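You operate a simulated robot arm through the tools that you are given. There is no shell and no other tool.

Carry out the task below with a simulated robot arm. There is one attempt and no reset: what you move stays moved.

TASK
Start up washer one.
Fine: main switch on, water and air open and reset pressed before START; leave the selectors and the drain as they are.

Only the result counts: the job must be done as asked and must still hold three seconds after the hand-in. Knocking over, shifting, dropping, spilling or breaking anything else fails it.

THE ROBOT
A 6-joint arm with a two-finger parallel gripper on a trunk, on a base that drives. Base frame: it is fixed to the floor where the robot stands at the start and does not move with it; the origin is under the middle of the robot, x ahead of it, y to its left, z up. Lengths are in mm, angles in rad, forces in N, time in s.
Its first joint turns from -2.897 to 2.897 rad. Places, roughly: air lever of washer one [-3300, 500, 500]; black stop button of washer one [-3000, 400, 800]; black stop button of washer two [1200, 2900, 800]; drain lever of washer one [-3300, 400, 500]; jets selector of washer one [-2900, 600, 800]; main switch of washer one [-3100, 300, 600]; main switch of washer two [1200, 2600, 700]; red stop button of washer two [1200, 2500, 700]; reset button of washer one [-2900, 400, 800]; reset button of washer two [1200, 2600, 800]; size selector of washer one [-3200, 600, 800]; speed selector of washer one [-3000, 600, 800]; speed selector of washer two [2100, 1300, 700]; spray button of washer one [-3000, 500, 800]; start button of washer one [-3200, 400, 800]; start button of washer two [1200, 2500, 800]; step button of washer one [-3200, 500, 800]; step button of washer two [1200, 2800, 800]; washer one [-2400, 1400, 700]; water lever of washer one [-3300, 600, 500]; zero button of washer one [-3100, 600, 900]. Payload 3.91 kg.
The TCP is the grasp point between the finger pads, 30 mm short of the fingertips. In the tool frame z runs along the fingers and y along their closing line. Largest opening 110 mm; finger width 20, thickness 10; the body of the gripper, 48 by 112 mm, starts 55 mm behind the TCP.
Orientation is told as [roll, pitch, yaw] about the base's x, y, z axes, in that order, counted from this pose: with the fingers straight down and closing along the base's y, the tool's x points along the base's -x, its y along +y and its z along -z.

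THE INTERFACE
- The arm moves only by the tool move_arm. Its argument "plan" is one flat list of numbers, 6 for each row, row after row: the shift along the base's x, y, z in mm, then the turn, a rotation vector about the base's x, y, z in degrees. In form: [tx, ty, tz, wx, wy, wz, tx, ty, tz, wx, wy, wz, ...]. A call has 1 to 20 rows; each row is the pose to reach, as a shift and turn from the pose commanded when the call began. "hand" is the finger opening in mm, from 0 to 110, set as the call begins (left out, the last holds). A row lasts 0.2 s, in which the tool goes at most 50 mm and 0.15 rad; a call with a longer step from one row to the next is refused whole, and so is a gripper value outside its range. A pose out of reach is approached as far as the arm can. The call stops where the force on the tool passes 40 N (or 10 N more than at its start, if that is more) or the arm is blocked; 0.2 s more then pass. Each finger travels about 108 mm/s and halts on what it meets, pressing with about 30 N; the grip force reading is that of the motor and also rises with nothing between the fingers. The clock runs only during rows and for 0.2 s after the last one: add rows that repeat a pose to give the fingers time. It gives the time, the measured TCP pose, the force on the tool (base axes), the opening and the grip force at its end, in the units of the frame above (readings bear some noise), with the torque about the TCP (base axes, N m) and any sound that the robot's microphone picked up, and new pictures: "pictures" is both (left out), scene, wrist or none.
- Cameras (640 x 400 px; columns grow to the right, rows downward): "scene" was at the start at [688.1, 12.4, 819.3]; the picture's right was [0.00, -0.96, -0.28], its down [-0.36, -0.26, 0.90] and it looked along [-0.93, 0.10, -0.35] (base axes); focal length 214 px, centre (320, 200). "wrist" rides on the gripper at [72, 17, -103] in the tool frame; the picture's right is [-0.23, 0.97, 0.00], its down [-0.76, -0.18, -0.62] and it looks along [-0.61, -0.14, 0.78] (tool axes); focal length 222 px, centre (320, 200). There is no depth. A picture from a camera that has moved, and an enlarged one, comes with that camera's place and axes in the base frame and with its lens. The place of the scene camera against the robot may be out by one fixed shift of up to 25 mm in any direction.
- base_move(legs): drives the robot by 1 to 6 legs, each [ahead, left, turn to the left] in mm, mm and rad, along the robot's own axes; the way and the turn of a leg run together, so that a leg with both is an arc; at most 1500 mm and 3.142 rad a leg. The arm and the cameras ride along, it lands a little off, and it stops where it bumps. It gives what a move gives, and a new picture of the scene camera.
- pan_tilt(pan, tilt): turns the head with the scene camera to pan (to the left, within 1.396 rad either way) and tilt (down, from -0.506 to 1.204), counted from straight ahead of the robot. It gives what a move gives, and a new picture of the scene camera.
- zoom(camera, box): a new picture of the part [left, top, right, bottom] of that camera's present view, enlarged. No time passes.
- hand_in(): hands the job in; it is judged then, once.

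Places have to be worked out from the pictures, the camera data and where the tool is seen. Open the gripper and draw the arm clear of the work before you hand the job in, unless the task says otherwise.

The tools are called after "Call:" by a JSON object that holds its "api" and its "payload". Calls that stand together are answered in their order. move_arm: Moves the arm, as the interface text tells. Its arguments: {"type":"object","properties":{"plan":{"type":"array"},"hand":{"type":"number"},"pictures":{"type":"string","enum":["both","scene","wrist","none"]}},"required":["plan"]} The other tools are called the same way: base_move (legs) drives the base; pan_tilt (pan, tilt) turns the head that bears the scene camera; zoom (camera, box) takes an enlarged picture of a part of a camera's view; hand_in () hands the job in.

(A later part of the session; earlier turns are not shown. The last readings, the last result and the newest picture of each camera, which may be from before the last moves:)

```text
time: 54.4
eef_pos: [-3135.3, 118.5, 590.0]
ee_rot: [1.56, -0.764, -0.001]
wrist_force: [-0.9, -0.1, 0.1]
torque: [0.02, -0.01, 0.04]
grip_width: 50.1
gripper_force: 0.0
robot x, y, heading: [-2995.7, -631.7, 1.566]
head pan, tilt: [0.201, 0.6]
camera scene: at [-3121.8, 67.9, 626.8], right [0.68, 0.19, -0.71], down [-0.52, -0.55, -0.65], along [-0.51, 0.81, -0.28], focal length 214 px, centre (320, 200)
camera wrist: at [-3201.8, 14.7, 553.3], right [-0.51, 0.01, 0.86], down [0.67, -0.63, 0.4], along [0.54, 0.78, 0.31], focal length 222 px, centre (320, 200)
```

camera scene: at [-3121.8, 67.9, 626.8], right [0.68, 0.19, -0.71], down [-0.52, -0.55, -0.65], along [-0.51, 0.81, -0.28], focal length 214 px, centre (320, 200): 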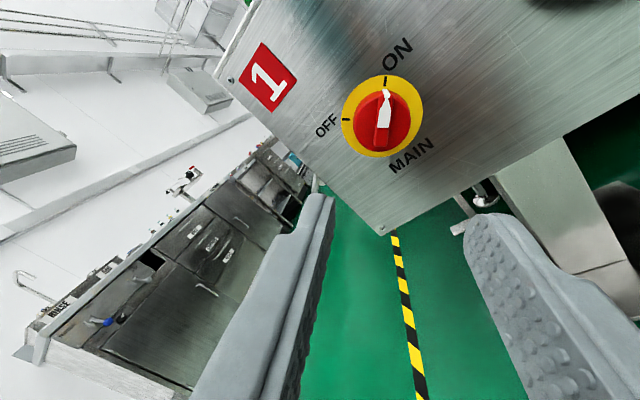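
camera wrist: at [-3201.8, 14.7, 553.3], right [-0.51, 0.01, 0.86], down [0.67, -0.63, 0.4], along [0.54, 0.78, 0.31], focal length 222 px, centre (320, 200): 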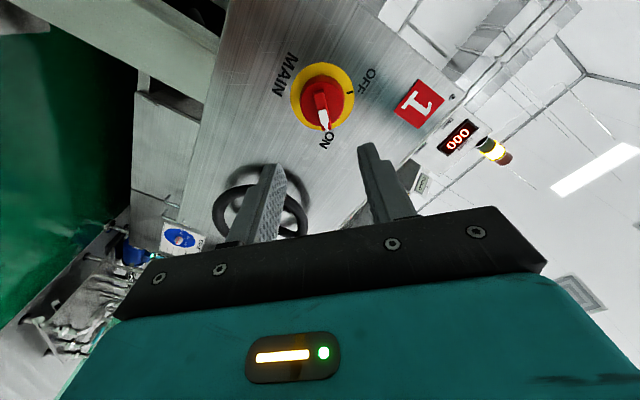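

Main switch is ON: counter shows 000 and the amber lamp is lit. Next I'll roll the hand upright, raise it, and back away to look at the levers on the console's −x side.

Call:
{"api": "move_arm", "payload": {"plan": [0, 0, 0, 0, -7.5, 0, 0, -10, 20, 0, -15, 0, 0, -20, 40, 0, -22.5, 0, 0, -30, 70, 0, -30, 0, 0, -40, 100, 0, -37.5, 0, 0, -50, 130, 0, -45, 0, 0, -50, 150, 0, -45, 0], "hand": 50, "pictures": "none"}}

Call:
{"api": "base_move", "payload": {"legs": [[-250, 0, 0], [0, 950, 0], [0, 0, -0.9]]}}

```text
time: 56.0
eef_pos: [-3135.0, 66.8, 742.0]
ee_rot: [1.612, -1.552, -0.053]
wrist_force: [-0.8, -0.3, 0.2]
torque: [0.01, 0.01, 0.02]
grip_width: 49.9
gripper_force: 0.0
robot x, y, heading: [-2994.2, -633.6, 1.564]
head pan, tilt: [0.201, 0.6]
```

```text
time: 64.8
eef_pos: [-3472.7, -342.8, 741.8]
ee_rot: [1.616, -1.549, -0.991]
wrist_force: [0.2, 0.0, -1.2]
torque: [0.01, -0.01, -0.02]
grip_width: 50.0
gripper_force: 0.1
robot x, y, heading: [-3955.0, -872.6, 0.635]
head pan, tilt: [0.201, 0.6]
camera scene: at [-3531.8, -361.6, 782.3], right [0.74, -0.68, -0.02], down [-0.39, -0.4, -0.83], along [0.55, 0.62, -0.56], focal length 214 px, centre (320, 200)
```

scene: 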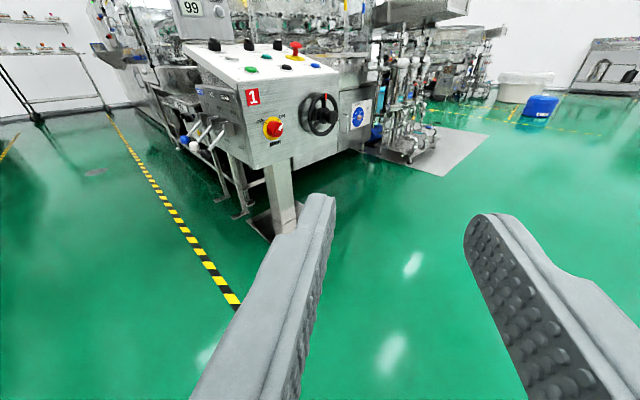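

Call:
{"api": "zoom", "payload": {"camera": "scene", "box": [150, 60, 310, 230]}}

```text
2.35 times, centred on (230, 145) of scene
camera zoom: at [-3531.8, -361.6, 782.3], right [0.74, -0.68, -0.02], down [-0.39, -0.4, -0.83], along [0.55, 0.62, -0.56], focal length 505 px, centre (532, 329)
```

zoom: 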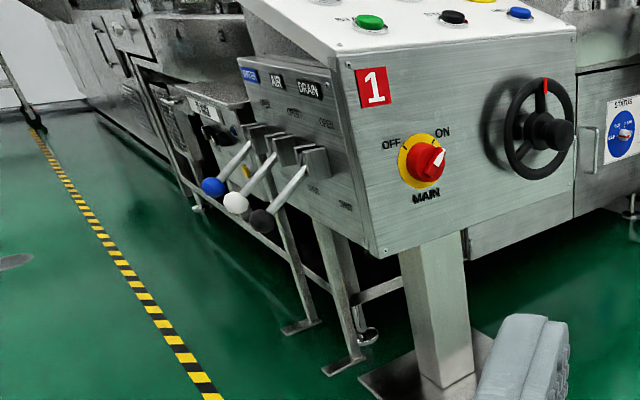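

The three levers on the side are WATER (blue ball), AIR (white) and DRAIN (black), all hanging down with OPEN marked above. I'll face +x, retract the hand, and strafe to the lever side.

Call:
{"api": "base_move", "payload": {"legs": [[0, 0, -0.635], [-150, 0, 0]]}}

Call:
{"api": "move_arm", "payload": {"plan": [-20, 0, 30, 0, 0, 0, -40, 0, 60, 0, 0, 0, -70, 0, 90, 0, 0, 0, -70, 0, 90, 0, 0, 0], "hand": 50, "pictures": "scene"}}

```text
time: 67.9
eef_pos: [-3402.9, -732.6, 740.9]
ee_rot: [1.618, -1.55, -1.631]
wrist_force: [-0.9, -0.1, 0.3]
torque: [0.0, 0.01, 0.0]
grip_width: 50.0
gripper_force: 0.0
robot x, y, heading: [-4102.4, -868.2, -0.009]
head pan, tilt: [0.201, 0.6]
camera scene: at [-3459.2, -721.5, 782.4], right [0.19, -0.98, -0.02], down [-0.55, -0.09, -0.83], along [0.81, 0.16, -0.56], focal length 214 px, centre (320, 200)
```

scene: 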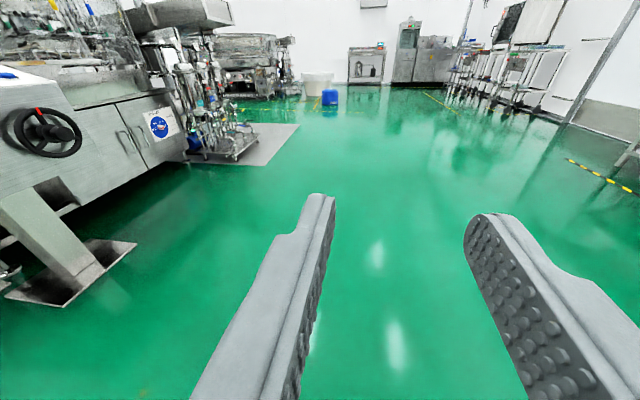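

```text
time: 68.9
eef_pos: [-3472.7, -733.5, 832.4]
ee_rot: [1.597, -1.548, -1.609]
wrist_force: [-0.1, 0.0, -0.2]
torque: [-0.02, 0.02, -0.02]
grip_width: 50.1
gripper_force: 0.0
robot x, y, heading: [-4101.4, -872.3, -0.004]
head pan, tilt: [0.201, 0.6]
camera scene: at [-3530.1, -724.0, 873.5], right [0.19, -0.98, -0.02], down [-0.55, -0.09, -0.83], along [0.81, 0.16, -0.56], focal length 214 px, centre (320, 200)
```

scene: 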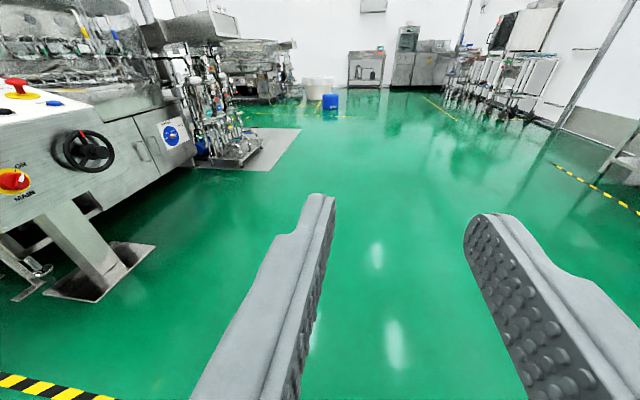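

The path to the left (+y) between console and counters looks free. I'll strafe in two steps, checking the view.

Call:
{"api": "base_move", "payload": {"legs": [[0, 700, 0]]}}

```text
time: 72.8
eef_pos: [-3473.3, -17.0, 832.5]
ee_rot: [1.619, -1.551, -1.626]
wrist_force: [0.2, -0.1, -0.8]
torque: [0.01, 0.04, 0.0]
grip_width: 49.9
gripper_force: 0.1
robot x, y, heading: [-4098.0, -160.0, -0.003]
head pan, tilt: [0.201, 0.6]
camera scene: at [-3529.3, -7.1, 873.4], right [0.19, -0.98, -0.02], down [-0.55, -0.09, -0.83], along [0.81, 0.17, -0.56], focal length 214 px, centre (320, 200)
```

scene: 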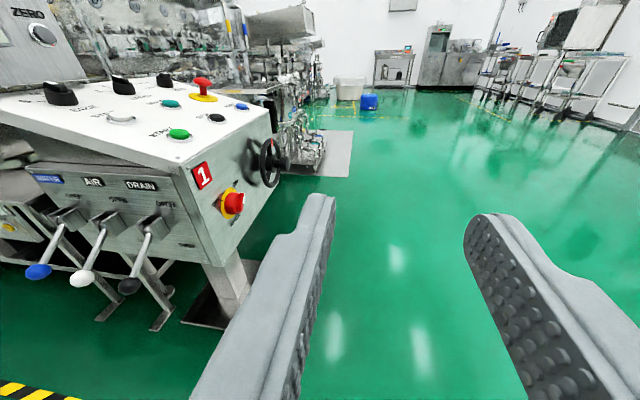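

All three levers are clearly visible now. I'll zoom in on them.

Call:
{"api": "zoom", "payload": {"camera": "scene", "box": [0, 150, 220, 340]}}

Call:
{"api": "zoom", "payload": {"camera": "wrist", "box": [0, 0, 640, 400]}}

```text
2.11 times, centred on (110, 245) of scene
camera zoom: at [-3529.3, -7.1, 873.4], right [0.19, -0.98, -0.02], down [-0.55, -0.09, -0.83], along [0.81, 0.17, -0.56], focal length 452 px, centre (762, 105)
```

zoom: 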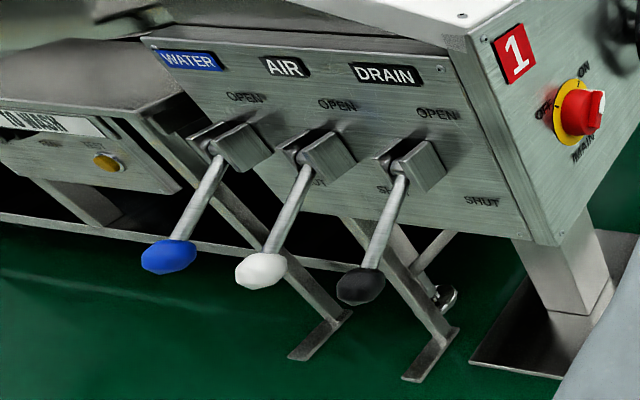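

```text
1.00 times, centred on (320, 200) of wrist (not enlarged: the box is as wide or as high as the picture)
camera zoom: at [-3577.3, 1.8, 760.8], right [0.01, 0.97, 0.25], down [-0.63, -0.19, 0.76], along [0.78, -0.16, 0.6], focal length 222 px, centre (320, 200)
```

zoom: 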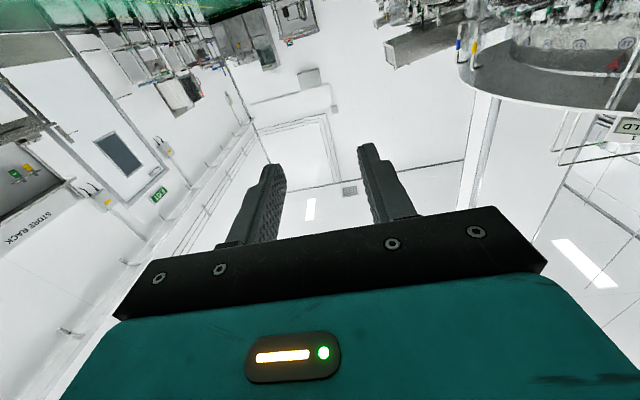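

I judge the balls at roughly x ≈ −3350, z ≈ 530 with about 110 mm spacing (air near y ≈ 490, water near y ≈ 600). I'll strafe a further 500 mm left to face them squarely.

Call:
{"api": "base_move", "payload": {"legs": [[0, 500, 0]]}}

Call:
{"api": "pan_tilt", "payload": {"pan": 0, "tilt": 0.9}}

```text
time: 75.7
eef_pos: [-3476.1, 480.1, 831.6]
ee_rot: [1.617, -1.55, -1.619]
wrist_force: [0.3, -0.3, 0.9]
torque: [0.04, -0.01, 0.03]
grip_width: 49.9
gripper_force: 0.1
robot x, y, heading: [-4098.6, 336.9, 0.006]
head pan, tilt: [0.201, 0.6]
camera scene: at [-3532.5, 489.9, 873.4], right [0.2, -0.98, -0.02], down [-0.55, -0.1, -0.83], along [0.81, 0.17, -0.56], focal length 214 px, centre (320, 200)
```

scene: 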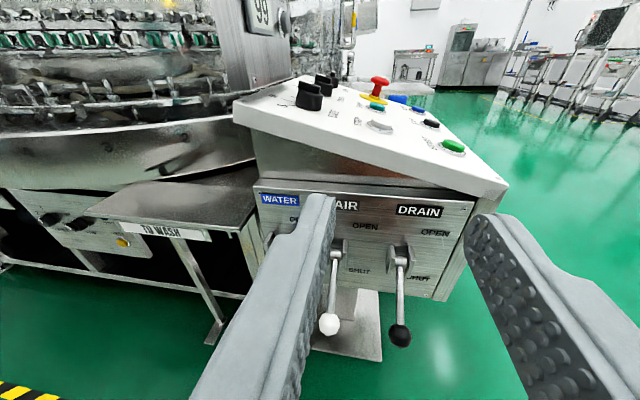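

```text
time: 76.5
eef_pos: [-3475.5, 480.3, 832.5]
ee_rot: [1.616, -1.549, -1.617]
wrist_force: [-0.3, 0.8, -0.4]
torque: [0.0, 0.03, 0.03]
grip_width: 50.1
gripper_force: 0.1
robot x, y, heading: [-4104.6, 336.4, 0.007]
head pan, tilt: [0.0, 0.901]
camera scene: at [-3543.6, 472.9, 848.3], right [0.0, -1.0, -0.02], down [-0.78, 0.01, -0.62], along [0.62, 0.02, -0.78], focal length 214 px, centre (320, 200)
```

scene: 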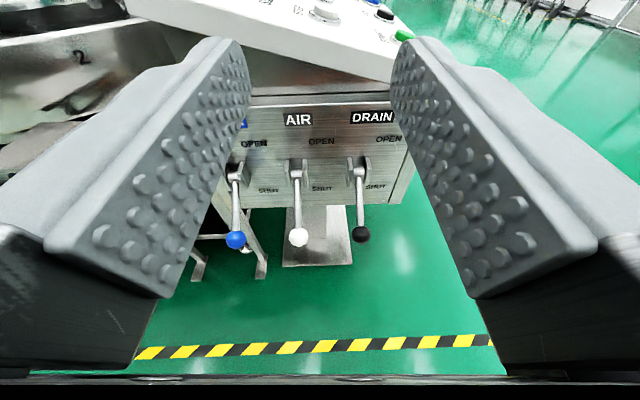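

From three views (with the camera shift of about +16, +10, +15 in base axes, which fits both headings) I get white AIR ball ≈ (−3342, 531, 524), blue WATER ball ≈ (−3345, 642, 522), black DRAIN ball ≈ (−3339, 418, 527). I'll back the base 100 mm for arm room, then lower the horizontal tool in front of the AIR ball with the fingers open.

Call:
{"api": "base_move", "payload": {"legs": [[-100, 0, -0.006]]}}

Call:
{"api": "pan_tilt", "payload": {"pan": 0, "tilt": 0.5}}

```text
time: 77.7
eef_pos: [-3574.3, 475.2, 833.3]
ee_rot: [1.619, -1.551, -1.627]
wrist_force: [0.5, 0.2, 0.5]
torque: [0.02, 0.02, 0.0]
grip_width: 50.1
gripper_force: 0.1
robot x, y, heading: [-4200.4, 335.7, 0.001]
head pan, tilt: [0.0, 0.901]
camera scene: at [-3642.1, 467.8, 848.3], right [-0.01, -1.0, -0.02], down [-0.78, 0.02, -0.62], along [0.62, 0.01, -0.78], focal length 214 px, centre (320, 200)
```

scene: 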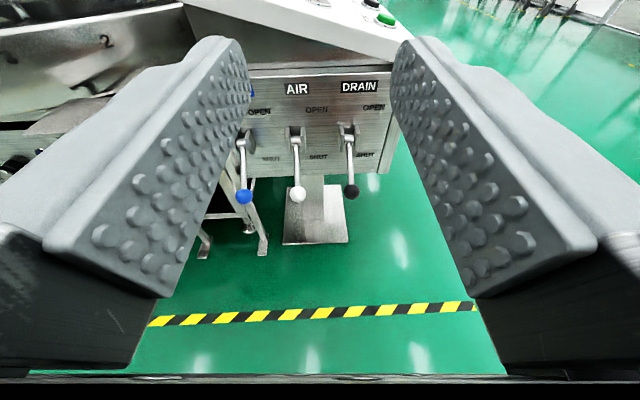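

```text
time: 78.5
eef_pos: [-3572.9, 475.6, 832.4]
ee_rot: [1.613, -1.552, -1.625]
wrist_force: [-0.4, -0.5, 0.0]
torque: [-0.04, 0.0, 0.0]
grip_width: 50.2
gripper_force: 0.0
robot x, y, heading: [-4198.5, 336.7, -0.0]
head pan, tilt: [0.0, 0.499]
camera scene: at [-3626.7, 467.0, 882.1], right [-0.01, -1.0, -0.02], down [-0.48, 0.02, -0.88], along [0.88, 0.0, -0.48], focal length 214 px, centre (320, 200)
```

scene: 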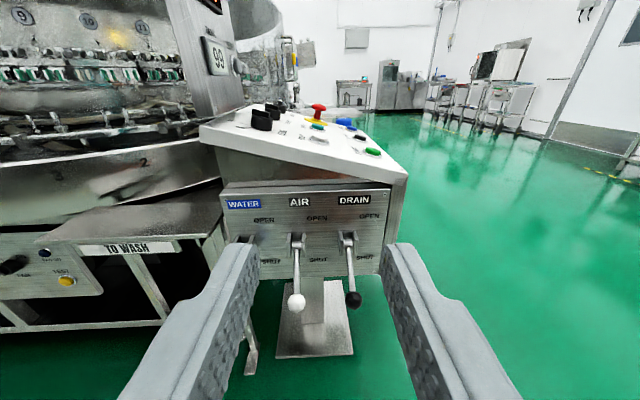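

The new view agrees with the AIR ball at (−3342, 528, 524). I'll lower the hand in front of it with the fingers at 60 mm.

Call:
{"api": "move_arm", "payload": {"plan": [12, 7, -38, 0, 0, 0, 24, 14, -77, 0, 0, 0, 36, 21, -115, 0, 0, 0, 48, 28, -154, 0, 0, 0, 60, 35, -192, 0, 0, 0, 72, 42, -231, 0, 0, 0, 84, 48, -270, 0, 0, 0, 96, 53, -308, 0, 0, 0, 96, 53, -308, 0, 0, 0], "hand": 60, "pictures": "both"}}

```text
time: 80.5
eef_pos: [-3480.2, 526.8, 523.6]
ee_rot: [1.627, -1.55, -1.635]
wrist_force: [-1.0, -0.3, 0.8]
torque: [-0.02, 0.0, 0.02]
grip_width: 60.0
gripper_force: 0.1
robot x, y, heading: [-4203.0, 337.2, 0.002]
head pan, tilt: [0.0, 0.499]
camera scene: at [-3532.1, 519.2, 572.8], right [-0.01, -1.0, -0.02], down [-0.48, 0.02, -0.88], along [0.88, 0.0, -0.48], focal length 214 px, centre (320, 200)
camera wrist: at [-3584.3, 546.0, 451.5], right [0.01, 0.97, 0.25], down [-0.63, -0.19, 0.76], along [0.78, -0.16, 0.6], focal length 222 px, centre (320, 200)
```

scene: 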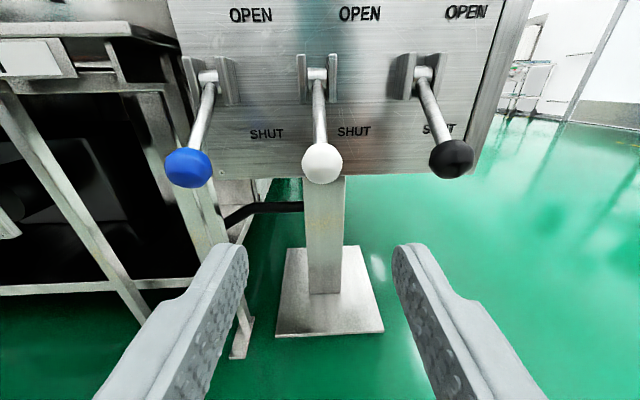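
wrist: 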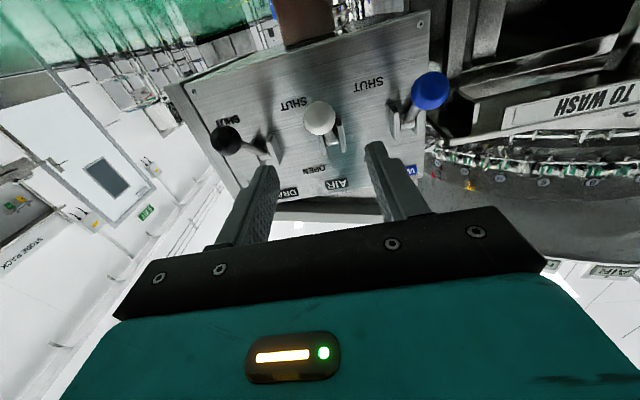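

Both cameras place the AIR ball at about (−3340, 526, 527). I'll advance 126 mm so the fingers straddle it.

Call:
{"api": "move_arm", "payload": {"plan": [35, -1, 3, 0, 0, 0, 70, -1, 3, 0, 0, 0, 100, -1, 3, 0, 0, 0, 118, -1, 3, 0, 0, 0, 126, -1, 3, 0, 0, 0, 126, -1, 3, 0, 0, 0], "hand": 60, "pictures": "both"}}

```text
time: 81.9
eef_pos: [-3353.2, 526.6, 527.5]
ee_rot: [1.607, -1.55, -1.613]
wrist_force: [-0.5, -1.3, -1.0]
torque: [0.05, 0.0, 0.01]
grip_width: 59.9
gripper_force: 0.0
robot x, y, heading: [-4201.8, 334.3, -0.002]
head pan, tilt: [0.0, 0.499]
camera scene: at [-3405.7, 519.0, 577.3], right [-0.01, -1.0, -0.02], down [-0.48, 0.02, -0.88], along [0.88, 0.0, -0.48], focal length 214 px, centre (320, 200)
camera wrist: at [-3457.9, 545.8, 456.1], right [0.01, 0.97, 0.25], down [-0.63, -0.19, 0.76], along [0.78, -0.16, 0.6], focal length 222 px, centre (320, 200)
```

scene: 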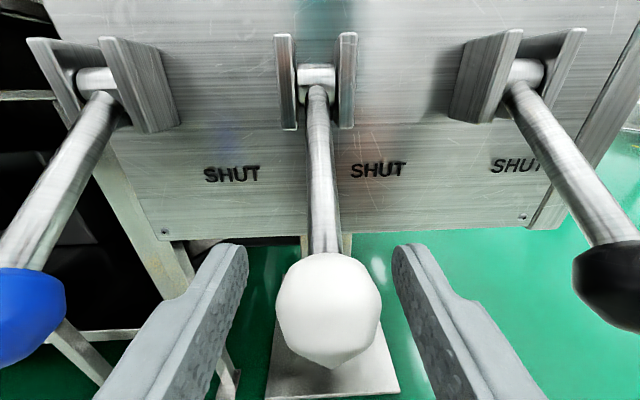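
wrist: 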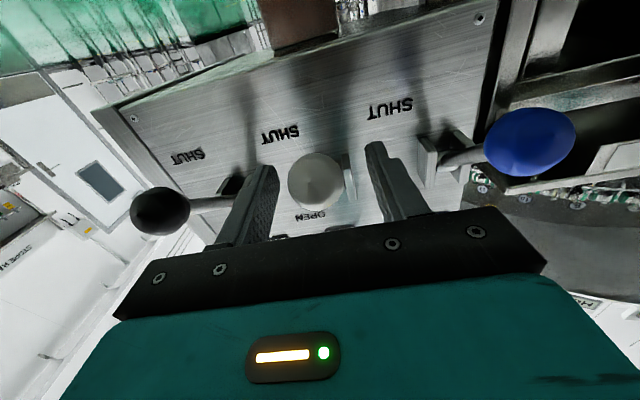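

The ball is centred between the fingers and the lever pivots near (−3271, 596). I'll close on the ball.

Call:
{"api": "move_arm", "payload": {"plan": [0, 0, 0, 0, 0, 0, 0, 0, 0, 0, 0, 0, 0, 0, 0, 0, 0, 0, 0, 0, 0, 0, 0, 0], "hand": 0, "pictures": "scene"}}

```text
time: 82.9
eef_pos: [-3354.5, 523.3, 527.3]
ee_rot: [1.585, -1.55, -1.595]
wrist_force: [-3.4, -31.9, 0.0]
torque: [-0.05, -0.08, -0.26]
grip_width: 35.2
gripper_force: 45.1
robot x, y, heading: [-4199.0, 335.9, -0.001]
head pan, tilt: [0.0, 0.499]
camera scene: at [-3405.7, 516.4, 577.3], right [-0.01, -1.0, -0.02], down [-0.48, 0.02, -0.88], along [0.88, 0.0, -0.48], focal length 214 px, centre (320, 200)
```

scene: 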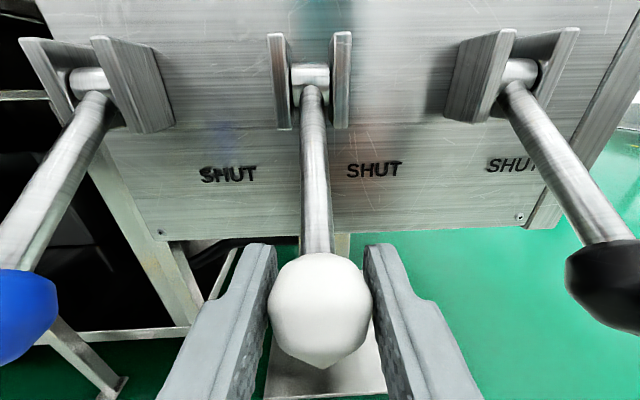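

The ball is gripped (35 mm) with a 32 N sideways load, meaning the lever sits ~3 mm further toward −y. I'll relieve that, then follow the lifting arc upward for the first half.

Call:
{"api": "move_arm", "payload": {"plan": [0, -3, 0, 0, 0, 0, -5, -3, 6, 0, 0, 0, -9.7, -3, 11.7, 0, 0, 0, -17.4, -3, 24.9, 0, 0, 0, -23, -3, 39, 0, 0, 0, -26.3, -3, 53.9, 0, 0, 0, -27.2, -3, 69.1, 0, 0, 0], "hand": 0, "pictures": "scene"}}

```text
time: 84.5
eef_pos: [-3379.3, 523.0, 595.6]
ee_rot: [1.546, -1.55, -1.556]
wrist_force: [-3.8, -28.4, -8.7]
torque: [0.03, 1.0, -0.34]
grip_width: 35.4
gripper_force: 44.5
robot x, y, heading: [-4201.7, 333.7, -0.003]
head pan, tilt: [0.0, 0.499]
camera scene: at [-3431.9, 515.7, 645.6], right [-0.01, -1.0, -0.02], down [-0.48, 0.02, -0.88], along [0.88, 0.0, -0.48], focal length 214 px, centre (320, 200)
```

scene: 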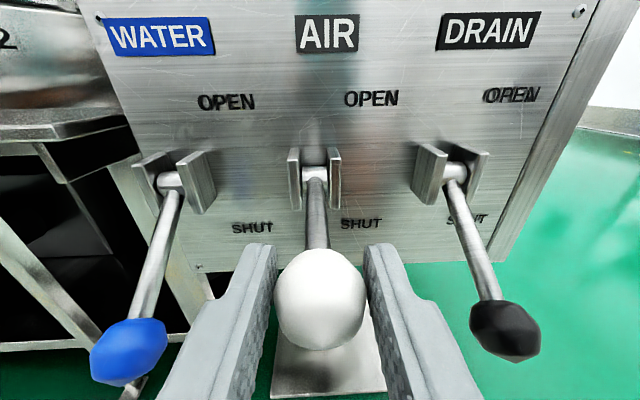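

The lever has risen to horizontal with little resistance. I'll continue along the second half of the arc, easing a little more toward −y.

Call:
{"api": "move_arm", "payload": {"plan": [0.3, -2, 7, 0, 0, 0, 1.4, -3, 15, 0, 0, 0, 5.3, -3, 29.9, 0, 0, 0, 11.3, -3, 43.8, 0, 0, 0, 19.5, -3, 56.7, 0, 0, 0, 29.6, -3, 68.1, 0, 0, 0, 29.6, -3, 68.1, 0, 0, 0], "hand": 0, "pictures": "scene"}}

```text
time: 86.0
eef_pos: [-3352.4, 524.1, 664.2]
ee_rot: [1.639, -1.551, -1.646]
wrist_force: [-9.3, 1.0, 0.6]
torque: [-0.05, -1.01, 0.14]
grip_width: 35.3
gripper_force: 45.0
robot x, y, heading: [-4205.2, 337.9, -0.0]
head pan, tilt: [0.0, 0.499]
stopped in row 7: the force on the tool passed its limit at 47 N (the readings are from after the stop); the commanded pose is now the measured one
camera scene: at [-3404.5, 515.9, 713.8], right [0.0, -1.0, -0.02], down [-0.48, 0.02, -0.88], along [0.88, 0.01, -0.48], focal length 214 px, centre (320, 200)
```

scene: 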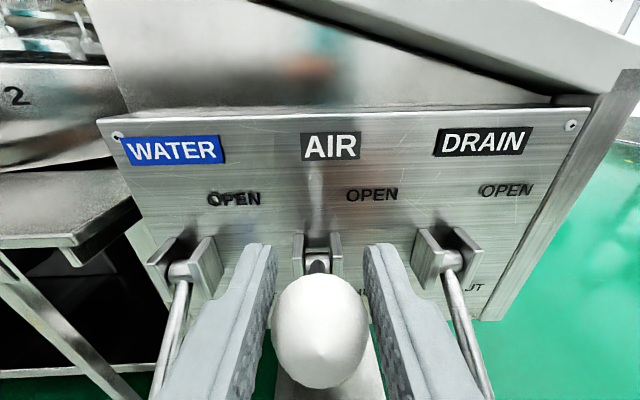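

The AIR lever is up at about 45°, where the call stopped on force. I'll nudge a few millimetres further along the arc to confirm it's at its OPEN stop.

Call:
{"api": "move_arm", "payload": {"plan": [2, 0, 2, 0, 0, 0, 4, 0, 4, 0, 0, 0, 7, 0, 6, 0, 0, 0, 10, 0, 8, 0, 0, 0], "hand": 0, "pictures": "scene"}}

```text
time: 86.5
eef_pos: [-3351.6, 523.0, 663.1]
ee_rot: [1.41, -1.554, -1.415]
wrist_force: [-12.0, -1.1, 1.9]
torque: [-0.06, -1.12, 0.03]
grip_width: 35.4
gripper_force: 45.3
robot x, y, heading: [-4203.2, 333.9, -0.001]
head pan, tilt: [0.0, 0.499]
stopped in row 2: the force on the tool passed its limit at 43 N (the readings are from after the stop); the commanded pose is now the measured one
camera scene: at [-3404.1, 515.9, 714.0], right [0.0, -1.0, -0.02], down [-0.48, 0.02, -0.88], along [0.88, 0.0, -0.48], focal length 214 px, centre (320, 200)
```

scene: 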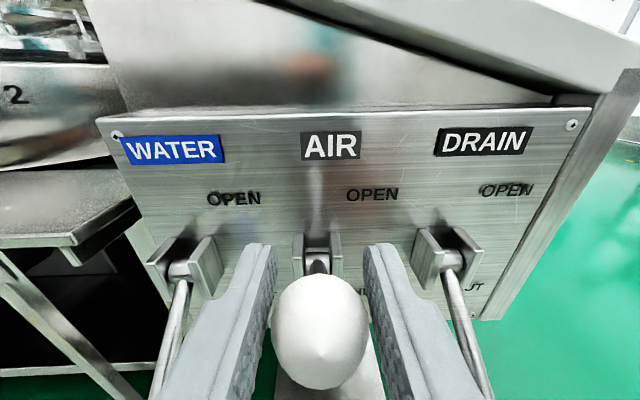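

It is firmly at its stop, so AIR is open. I'll open the fingers and back straight out.

Call:
{"api": "move_arm", "payload": {"plan": [0, 0, 0, 0, 0, 0, 0, 0, 0, 0, 0, 0, -20, 0, 0, 0, 0, 0, -50, 0, 0, 0, 0, 0, -85, 0, 0, 0, 0, 0, -120, 0, 0, 0, 0, 0, -120, 0, 0, 0, 0, 0], "hand": 60, "pictures": "both"}}

```text
time: 88.0
eef_pos: [-3470.0, 523.3, 664.4]
ee_rot: [1.371, -1.551, -1.375]
wrist_force: [0.1, 0.2, 0.6]
torque: [0.0, -0.01, 0.04]
grip_width: 59.8
gripper_force: 0.1
robot x, y, heading: [-4203.9, 335.6, 0.002]
head pan, tilt: [0.0, 0.499]
camera scene: at [-3522.5, 516.4, 713.9], right [0.0, -1.0, -0.02], down [-0.48, 0.02, -0.88], along [0.88, 0.01, -0.48], focal length 214 px, centre (320, 200)
camera wrist: at [-3575.4, 542.6, 592.9], right [0.01, 0.97, 0.24], down [-0.62, -0.19, 0.76], along [0.78, -0.16, 0.6], focal length 222 px, centre (320, 200)
```

scene: 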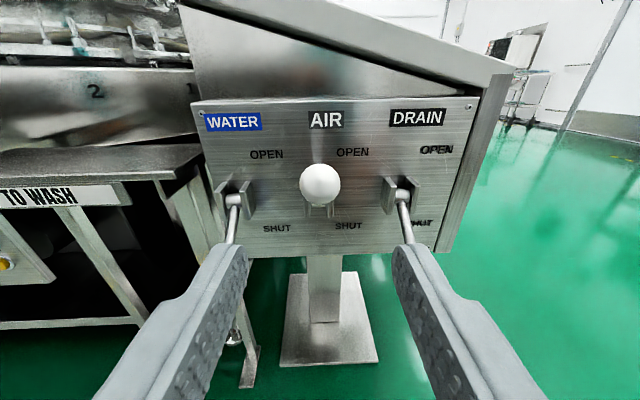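
wrist: 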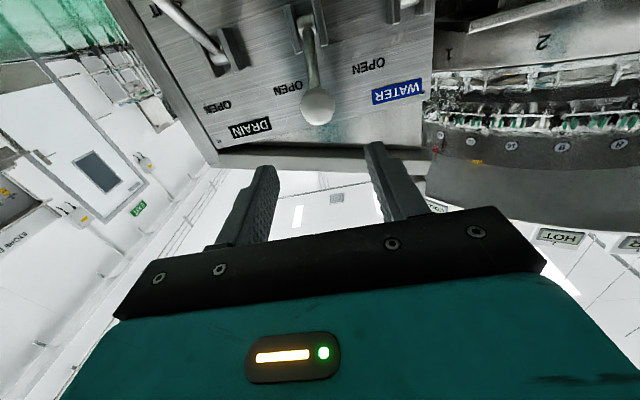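

AIR stays up at OPEN. Now I'll shift over and down to a pre-grasp in front of the blue WATER ball (about (−3342, 636, 527)).

Call:
{"api": "move_arm", "payload": {"plan": [-8, 28, -34, 0, 0, 0, -8, 56, -68, 0, 0, 0, -8, 84, -102, 0, 0, 0, -8, 113, -137, 0, 0, 0, -8, 113, -137, 0, 0, 0], "hand": 60, "pictures": "both"}}

```text
time: 89.2
eef_pos: [-3478.5, 636.7, 527.4]
ee_rot: [1.373, -1.552, -1.377]
wrist_force: [-0.1, -0.5, 0.4]
torque: [-0.01, 0.0, -0.01]
grip_width: 59.8
gripper_force: 0.1
robot x, y, heading: [-4202.2, 336.1, -0.002]
head pan, tilt: [0.0, 0.499]
camera scene: at [-3531.2, 629.2, 576.6], right [0.0, -1.0, -0.02], down [-0.48, 0.02, -0.88], along [0.88, 0.01, -0.48], focal length 214 px, centre (320, 200)
camera wrist: at [-3584.0, 655.4, 455.5], right [0.0, 0.97, 0.24], down [-0.62, -0.19, 0.76], along [0.78, -0.16, 0.6], focal length 222 px, centre (320, 200)
```

scene: 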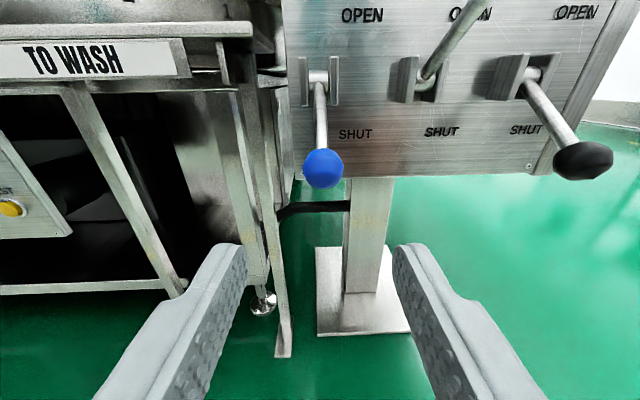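
wrist: 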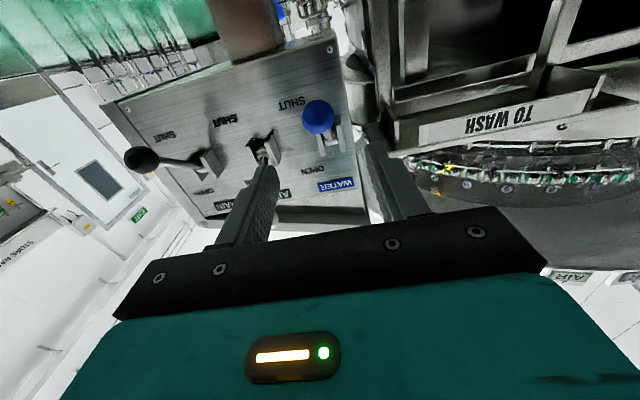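

The blue ball appears at the same place relative to the hand as the white one did, so its centre is around y ≈ 632. I'll advance 126 mm with a 4 mm shift toward −y.

Call:
{"api": "move_arm", "payload": {"plan": [35, -4, 0, 0, 0, 0, 70, -4, 0, 0, 0, 0, 100, -4, 0, 0, 0, 0, 118, -4, 0, 0, 0, 0, 126, -4, 0, 0, 0, 0, 126, -4, 0, 0, 0, 0], "hand": 60, "pictures": "both"}}

```text
time: 90.7
eef_pos: [-3353.6, 633.9, 526.0]
ee_rot: [1.369, -1.552, -1.373]
wrist_force: [-0.4, 0.4, 1.1]
torque: [-0.03, -0.05, -0.04]
grip_width: 59.7
gripper_force: 0.0
robot x, y, heading: [-4204.7, 336.8, -0.0]
head pan, tilt: [0.0, 0.499]
camera scene: at [-3405.8, 624.4, 576.2], right [0.0, -1.0, -0.02], down [-0.48, 0.02, -0.88], along [0.88, 0.0, -0.48], focal length 214 px, centre (320, 200)
camera wrist: at [-3458.7, 650.7, 455.2], right [0.01, 0.97, 0.24], down [-0.62, -0.19, 0.76], along [0.78, -0.16, 0.6], focal length 222 px, centre (320, 200)
```

scene: 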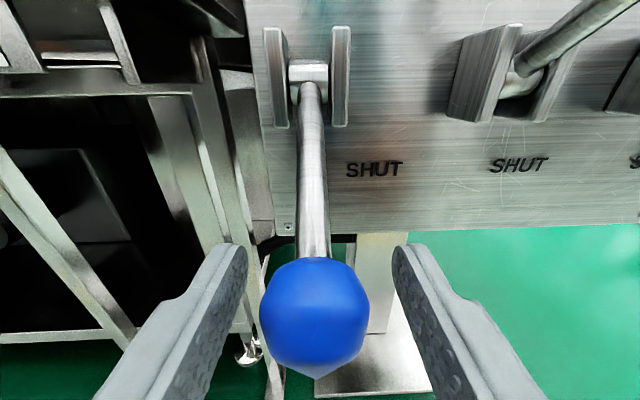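
wrist: 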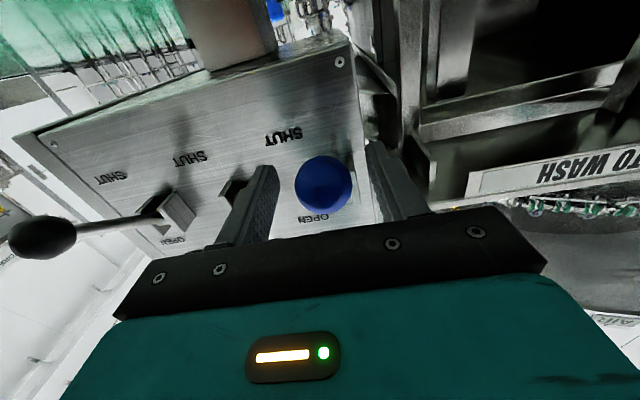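

The ball is about 2 mm to the +y side of the finger centre. I'll shift by that and close on it.

Call:
{"api": "move_arm", "payload": {"plan": [0, 1.7, 0.5, 0, 0, 0, 0, 1.7, 0.5, 0, 0, 0, 0, 1.7, 0.5, 0, 0, 0, 0, 1.7, 0.5, 0, 0, 0], "hand": 0, "pictures": "none"}}

Call:
{"api": "move_arm", "payload": {"plan": [-5, 0, 6, 0, 0, 0, -9.7, 0, 11.7, 0, 0, 0, -17.4, 0, 24.9, 0, 0, 0, -23, 0, 39, 0, 0, 0, -26.3, 0, 53.9, 0, 0, 0, -27.2, 0, 69.1, 0, 0, 0], "hand": 0, "pictures": "scene"}}

```text
time: 91.7
eef_pos: [-3353.4, 632.9, 525.8]
ee_rot: [1.325, -1.55, -1.33]
wrist_force: [1.2, -0.3, -4.5]
torque: [-0.05, 0.49, -0.04]
grip_width: 35.3
gripper_force: 44.9
robot x, y, heading: [-4199.1, 333.3, 0.004]
head pan, tilt: [0.0, 0.499]
```

```text
time: 93.0
eef_pos: [-3381.1, 633.2, 595.2]
ee_rot: [1.297, -1.554, -1.303]
wrist_force: [-1.3, -11.4, -9.2]
torque: [0.0, 1.03, -0.07]
grip_width: 35.1
gripper_force: 45.2
robot x, y, heading: [-4202.6, 332.2, -0.003]
head pan, tilt: [0.0, 0.499]
camera scene: at [-3432.8, 625.5, 645.3], right [-0.01, -1.0, -0.02], down [-0.48, 0.02, -0.88], along [0.88, 0.0, -0.48], focal length 214 px, centre (320, 200)
```

scene: 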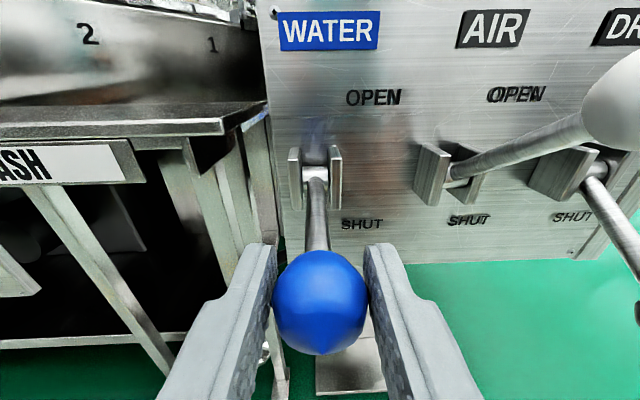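

WATER has lifted to horizontal smoothly and AIR is still up. I'll continue the second half of the arc to the stop.

Call:
{"api": "move_arm", "payload": {"plan": [0.3, -1, 7, 0, 0, 0, 1.4, -1, 15, 0, 0, 0, 5.3, -1, 29.9, 0, 0, 0, 11.3, -1, 43.8, 0, 0, 0, 19.5, -1, 56.7, 0, 0, 0, 29.6, -1, 68.1, 0, 0, 0, 33, -1, 71.5, 0, 0, 0], "hand": 0, "pictures": "scene"}}

```text
time: 94.5
eef_pos: [-3353.3, 632.8, 663.0]
ee_rot: [1.185, -1.552, -1.187]
wrist_force: [-7.0, -2.6, 0.3]
torque: [-0.1, -0.95, 0.12]
grip_width: 35.2
gripper_force: 45.0
robot x, y, heading: [-4201.9, 334.9, 0.004]
head pan, tilt: [0.0, 0.499]
stopped in row 7: the force on the tool passed its limit at 45 N (the readings are from after the stop); the commanded pose is now the measured one
camera scene: at [-3404.9, 626.0, 713.0], right [0.0, -1.0, -0.02], down [-0.48, 0.02, -0.87], along [0.87, 0.0, -0.48], focal length 214 px, centre (320, 200)
```

scene: 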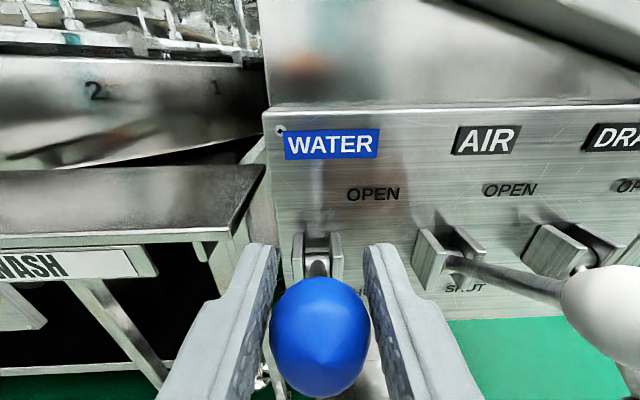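

It stopped at the same height as AIR did (z ≈ 663). I'll nudge once to confirm the stop.

Call:
{"api": "move_arm", "payload": {"plan": [2, 0, 2, 0, 0, 0, 4, 0, 4, 0, 0, 0, 7, 0, 6, 0, 0, 0], "hand": 0, "pictures": "none"}}

Call:
{"api": "move_arm", "payload": {"plan": [0, 0, 0, 0, 0, 0, 0, 0, 0, 0, 0, 0, -20, 0, 0, 0, 0, 0, -50, 0, 0, 0, 0, 0, -85, 0, 0, 0, 0, 0, -120, 0, 0, 0, 0, 0, -120, 0, 20, 0, 0, 0], "hand": 60, "pictures": "both"}}

```text
time: 95.1
eef_pos: [-3351.5, 633.7, 662.9]
ee_rot: [0.926, -1.552, -0.931]
wrist_force: [-7.3, -2.0, -2.3]
torque: [-0.08, -0.9, 0.03]
grip_width: 35.3
gripper_force: 44.8
robot x, y, heading: [-4201.9, 334.8, 0.004]
head pan, tilt: [0.0, 0.499]
stopped in row 2: the force on the tool passed its limit at 42 N (the readings are from after the stop); the commanded pose is now the measured one
```

```text
time: 96.7
eef_pos: [-3471.0, 636.3, 683.7]
ee_rot: [0.916, -1.553, -0.92]
wrist_force: [-0.5, 0.5, -0.1]
torque: [0.02, 0.01, 0.02]
grip_width: 59.9
gripper_force: 0.0
robot x, y, heading: [-4203.9, 335.4, 0.005]
head pan, tilt: [0.0, 0.499]
camera scene: at [-3522.7, 628.3, 732.9], right [0.0, -1.0, -0.01], down [-0.49, 0.01, -0.87], along [0.87, 0.0, -0.49], focal length 214 px, centre (320, 200)
camera wrist: at [-3576.7, 654.0, 612.3], right [0.01, 0.97, 0.24], down [-0.62, -0.19, 0.77], along [0.79, -0.15, 0.6], focal length 222 px, centre (320, 200)
```

scene: 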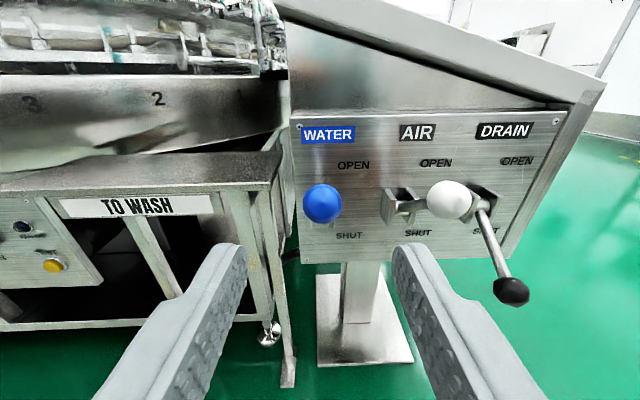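
wrist: 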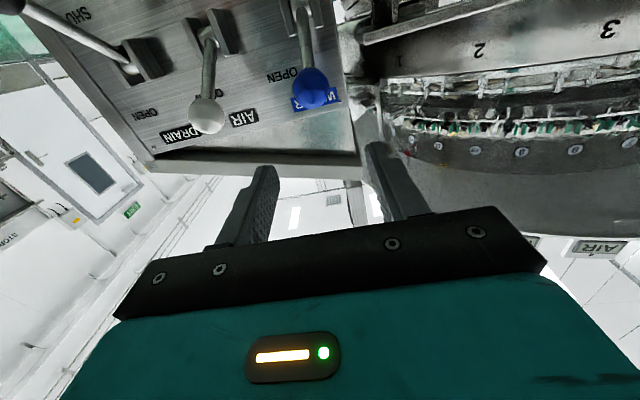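

Both WATER and AIR are up at OPEN and DRAIN is untouched. I'll raise and retract the hand, then drive back around to the front of the console.

Call:
{"api": "move_arm", "payload": {"plan": [-30, -20, 20, 0, 0, 0, -50, -55, 45, 0, 0, 0, -60, -90, 70, 0, 0, 0, -65, -125, 100, 0, 0, 0, -70, -160, 125, 0, 0, 0, -75, -200, 150, 0, 0, 0, -75, -200, 150, 0, 0, 0], "hand": 0, "pictures": "scene"}}

Call:
{"api": "base_move", "payload": {"legs": [[0, -1230, 0]]}}

```text
time: 98.3
eef_pos: [-3547.3, 437.4, 834.7]
ee_rot: [0.92, -1.552, -0.924]
wrist_force: [0.2, 0.1, 0.8]
torque: [-0.03, 0.01, -0.01]
grip_width: 0.1
gripper_force: 30.3
robot x, y, heading: [-4200.8, 338.0, 0.005]
head pan, tilt: [0.0, 0.499]
camera scene: at [-3598.4, 429.4, 884.7], right [0.0, -1.0, -0.02], down [-0.49, 0.02, -0.87], along [0.87, 0.0, -0.49], focal length 214 px, centre (320, 200)
```

scene: 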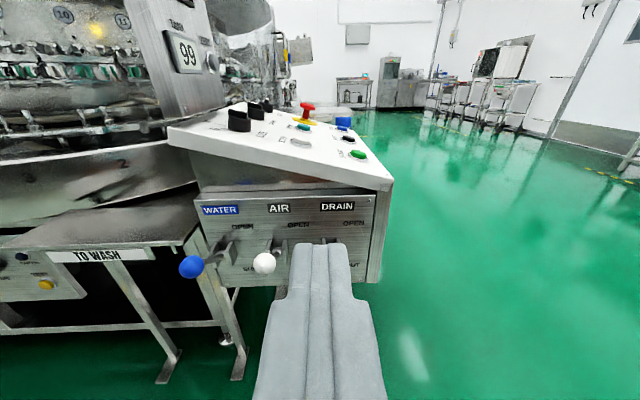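

```text
time: 104.5
eef_pos: [-3548.2, -799.7, 834.3]
ee_rot: [0.938, -1.55, -0.949]
wrist_force: [-1.2, 0.1, -0.7]
torque: [0.0, 0.0, 0.02]
grip_width: 0.0
gripper_force: 30.4
robot x, y, heading: [-4208.6, -895.1, -0.009]
head pan, tilt: [0.0, 0.499]
camera scene: at [-3599.2, -807.1, 884.7], right [-0.01, -1.0, -0.02], down [-0.49, 0.02, -0.87], along [0.87, 0.0, -0.49], focal length 214 px, centre (320, 200)
```

scene: 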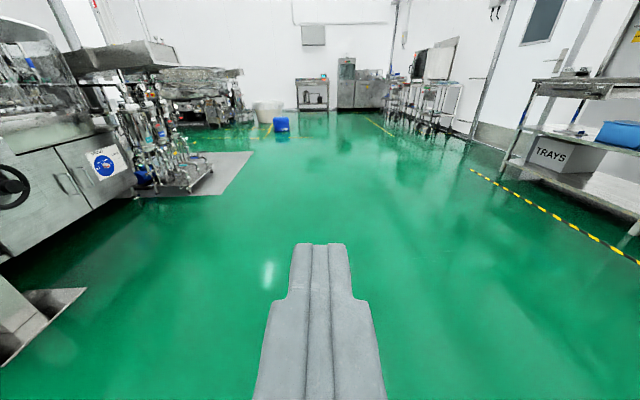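

The floor is clear; I'll drive forward to x ≈ −3040 and turn left to face the console.

Call:
{"api": "base_move", "payload": {"legs": [[1168, 0, 0], [0, 0, 1.58]]}}

Call:
{"api": "pan_tilt", "payload": {"pan": 0, "tilt": 0.35}}

```text
time: 114.3
eef_pos: [-3163.5, -246.7, 834.6]
ee_rot: [0.938, -1.551, 0.663]
wrist_force: [0.1, 0.1, 0.7]
torque: [-0.03, 0.0, -0.02]
grip_width: 0.2
gripper_force: 30.5
robot x, y, heading: [-3039.5, -902.4, 1.608]
head pan, tilt: [0.0, 0.499]
camera scene: at [-3175.1, -291.6, 884.7], right [1.0, 0.03, -0.02], down [0.0, -0.49, -0.87], along [-0.04, 0.87, -0.49], focal length 214 px, centre (320, 200)
```

scene: 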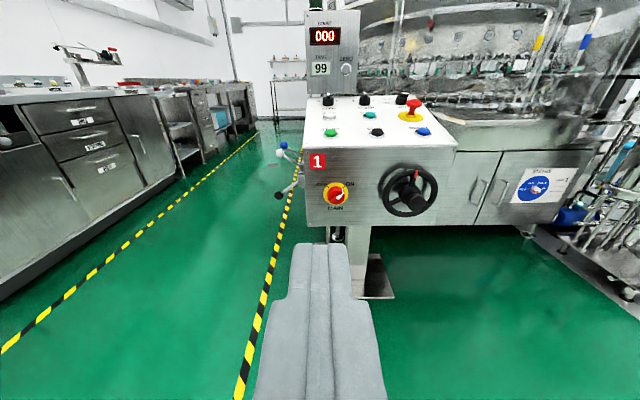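

```text
time: 115.0
eef_pos: [-3164.3, -247.4, 832.8]
ee_rot: [0.937, -1.552, 0.664]
wrist_force: [0.7, 0.5, -0.4]
torque: [0.0, -0.01, 0.02]
grip_width: 0.1
gripper_force: 30.0
robot x, y, heading: [-3038.5, -899.7, 1.609]
head pan, tilt: [0.0, 0.351]
camera scene: at [-3174.9, -289.3, 898.3], right [1.0, 0.03, -0.02], down [0.0, -0.36, -0.93], along [-0.03, 0.93, -0.35], focal length 214 px, centre (320, 200)
```

scene: 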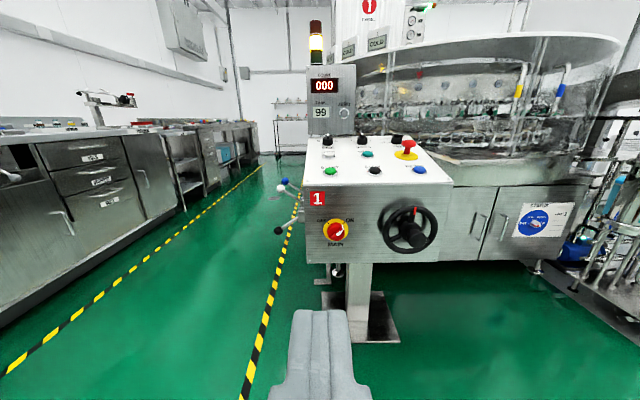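

Levers remain up and the amber lamp is on. Triangulated: START ≈ (−3150, 355, 758) and RESET ≈ (−2880, 375, 758) on a panel sloping about 14°. I'll pitch the closed fingers down so they point along the panel normal, before driving closer.

Call:
{"api": "move_arm", "payload": {"plan": [0, 0, 4, -7.6, 0, 0, 0, 0, 8, -15.2, 0, 0, 0, 0, 12, -22.8, 0, 0, 0, 0, 16, -30.4, 0, 0, 0, 0, 20, -38, 0, 0, 0, 0, 24, -45.6, 0, 0, 0, 0, 28, -53.2, 0, 0, 0, 0, 32, -60.8, 0, 0, 0, 0, 36, -68.4, 0, 0, 0, 0, 40, -76, 0, 0, 0, 0, 40, -76, 0, 0], "hand": 0, "pictures": "both"}}

```text
time: 117.4
eef_pos: [-3192.3, -256.3, 849.4]
ee_rot: [-0.12, -0.317, 1.559]
wrist_force: [0.5, -0.1, -0.2]
torque: [-0.02, 0.01, 0.02]
grip_width: 0.0
gripper_force: 30.3
out of reach, approached as far as the arm can: row 5, 6, 7, 8, 9, 10, 11
robot x, y, heading: [-3038.5, -897.3, 1.608]
head pan, tilt: [0.0, 0.351]
camera scene: at [-3209.4, -201.1, 894.7], right [0.99, -0.05, 0.11], down [-0.05, -1.0, 0.03], along [0.11, -0.04, -0.99], focal length 214 px, centre (320, 200)
camera wrist: at [-3224.2, -356.7, 923.3], right [-0.96, 0.26, -0.04], down [0.11, 0.52, 0.85], along [0.24, 0.81, -0.53], focal length 222 px, centre (320, 200)
```

scene: 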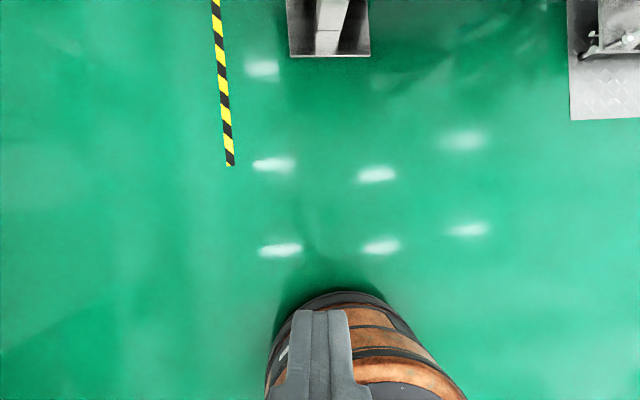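
wrist: 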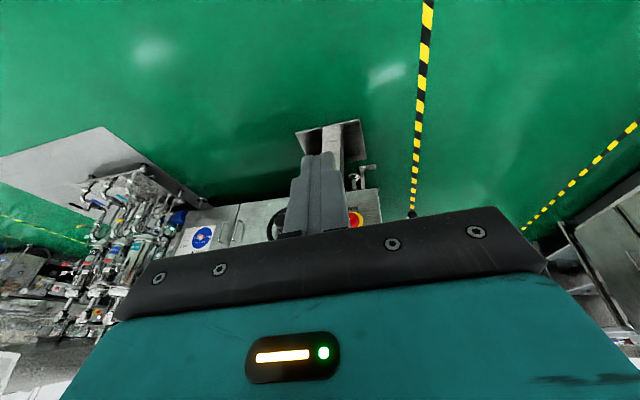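

The tool is roughly down now, with small tilt errors. I'll drive forward 480 mm (the hand stays above and short of the panel) and square up the heading.

Call:
{"api": "base_move", "payload": {"legs": [[470, 0, -0.037]]}}

```text
time: 120.2
eef_pos: [-3176.1, 209.6, 849.2]
ee_rot: [-0.118, -0.32, 1.521]
wrist_force: [-0.5, -0.2, 0.2]
torque: [0.01, -0.05, 0.0]
grip_width: 0.0
gripper_force: 30.2
robot x, y, heading: [-3051.0, -436.3, 1.569]
head pan, tilt: [0.0, 0.351]
camera scene: at [-3191.0, 266.0, 894.8], right [0.99, -0.09, 0.11], down [-0.09, -1.0, 0.03], along [0.11, -0.04, -0.99], focal length 214 px, centre (320, 200)
```

scene: 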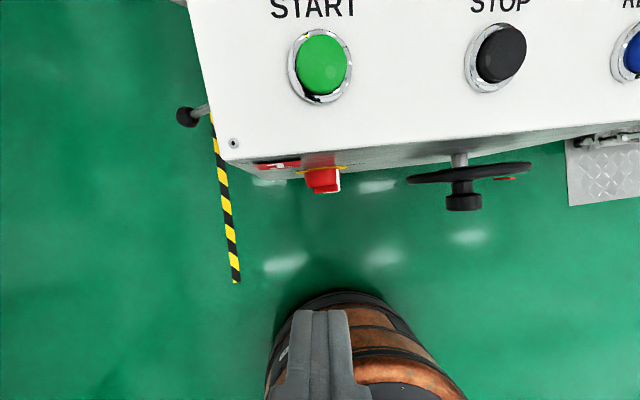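

Seen from above: START ≈ (−3150, 360), STOP ≈ (−3026, 362), RESET ≈ (−2902, 361), tops near z ≈ 770. I'll move the closed fingers high above RESET while correcting the tool's tilt and yaw.

Call:
{"api": "move_arm", "payload": {"plan": [39, 19, 0, -0.6, 0.9, 0.7, 78, 38, 0, -1.2, 1.9, 1.4, 117, 57, 0, -1.8, 2.8, 2.1, 156, 76, 0, -2.3, 3.7, 2.8, 195, 95, 0, -2.9, 4.6, 3.5, 234, 114, 0, -3.5, 5.6, 4.2, 274, 132, 0, -4.1, 6.5, 4.9, 274, 132, 0, -4.1, 6.5, 4.9], "hand": 0, "pictures": "both"}}

```text
time: 122.0
eef_pos: [-2957.7, 339.1, 814.3]
ee_rot: [-0.223, -0.279, 1.568]
wrist_force: [0.3, 0.3, 0.1]
torque: [-0.02, 0.02, 0.01]
grip_width: 0.1
gripper_force: 30.0
out of reach, approached as far as the arm can: row 1, 2, 3, 4, 5, 6, 7, 8
robot x, y, heading: [-3049.8, -436.7, 1.574]
head pan, tilt: [0.0, 0.351]
camera scene: at [-2979.5, 397.3, 855.7], right [0.97, -0.06, 0.21], down [-0.08, -0.99, 0.06], along [0.21, -0.08, -0.97], focal length 214 px, centre (320, 200)
camera wrist: at [-2999.4, 243.0, 887.8], right [-0.95, 0.28, -0.15], down [0.04, 0.55, 0.83], along [0.31, 0.78, -0.54], focal length 222 px, centre (320, 200)
```

scene: 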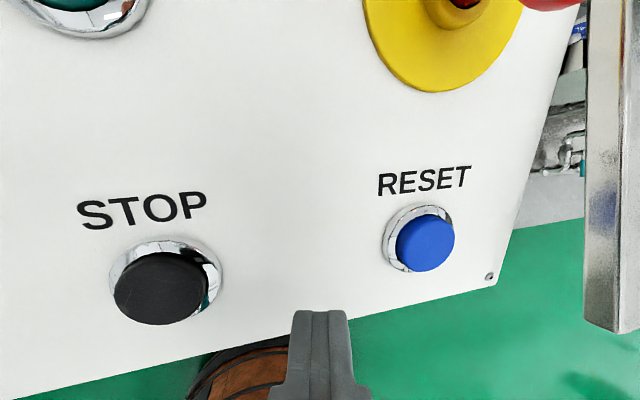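
wrist: 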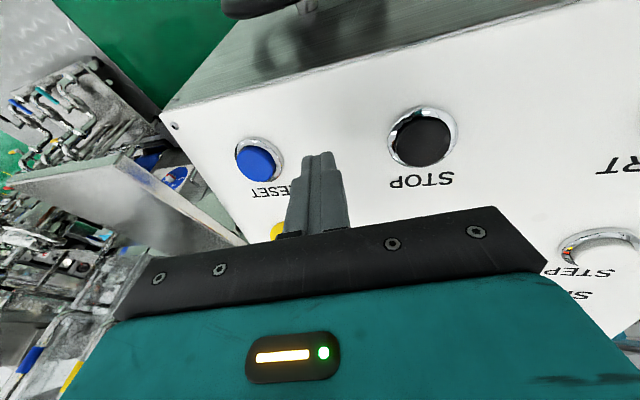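

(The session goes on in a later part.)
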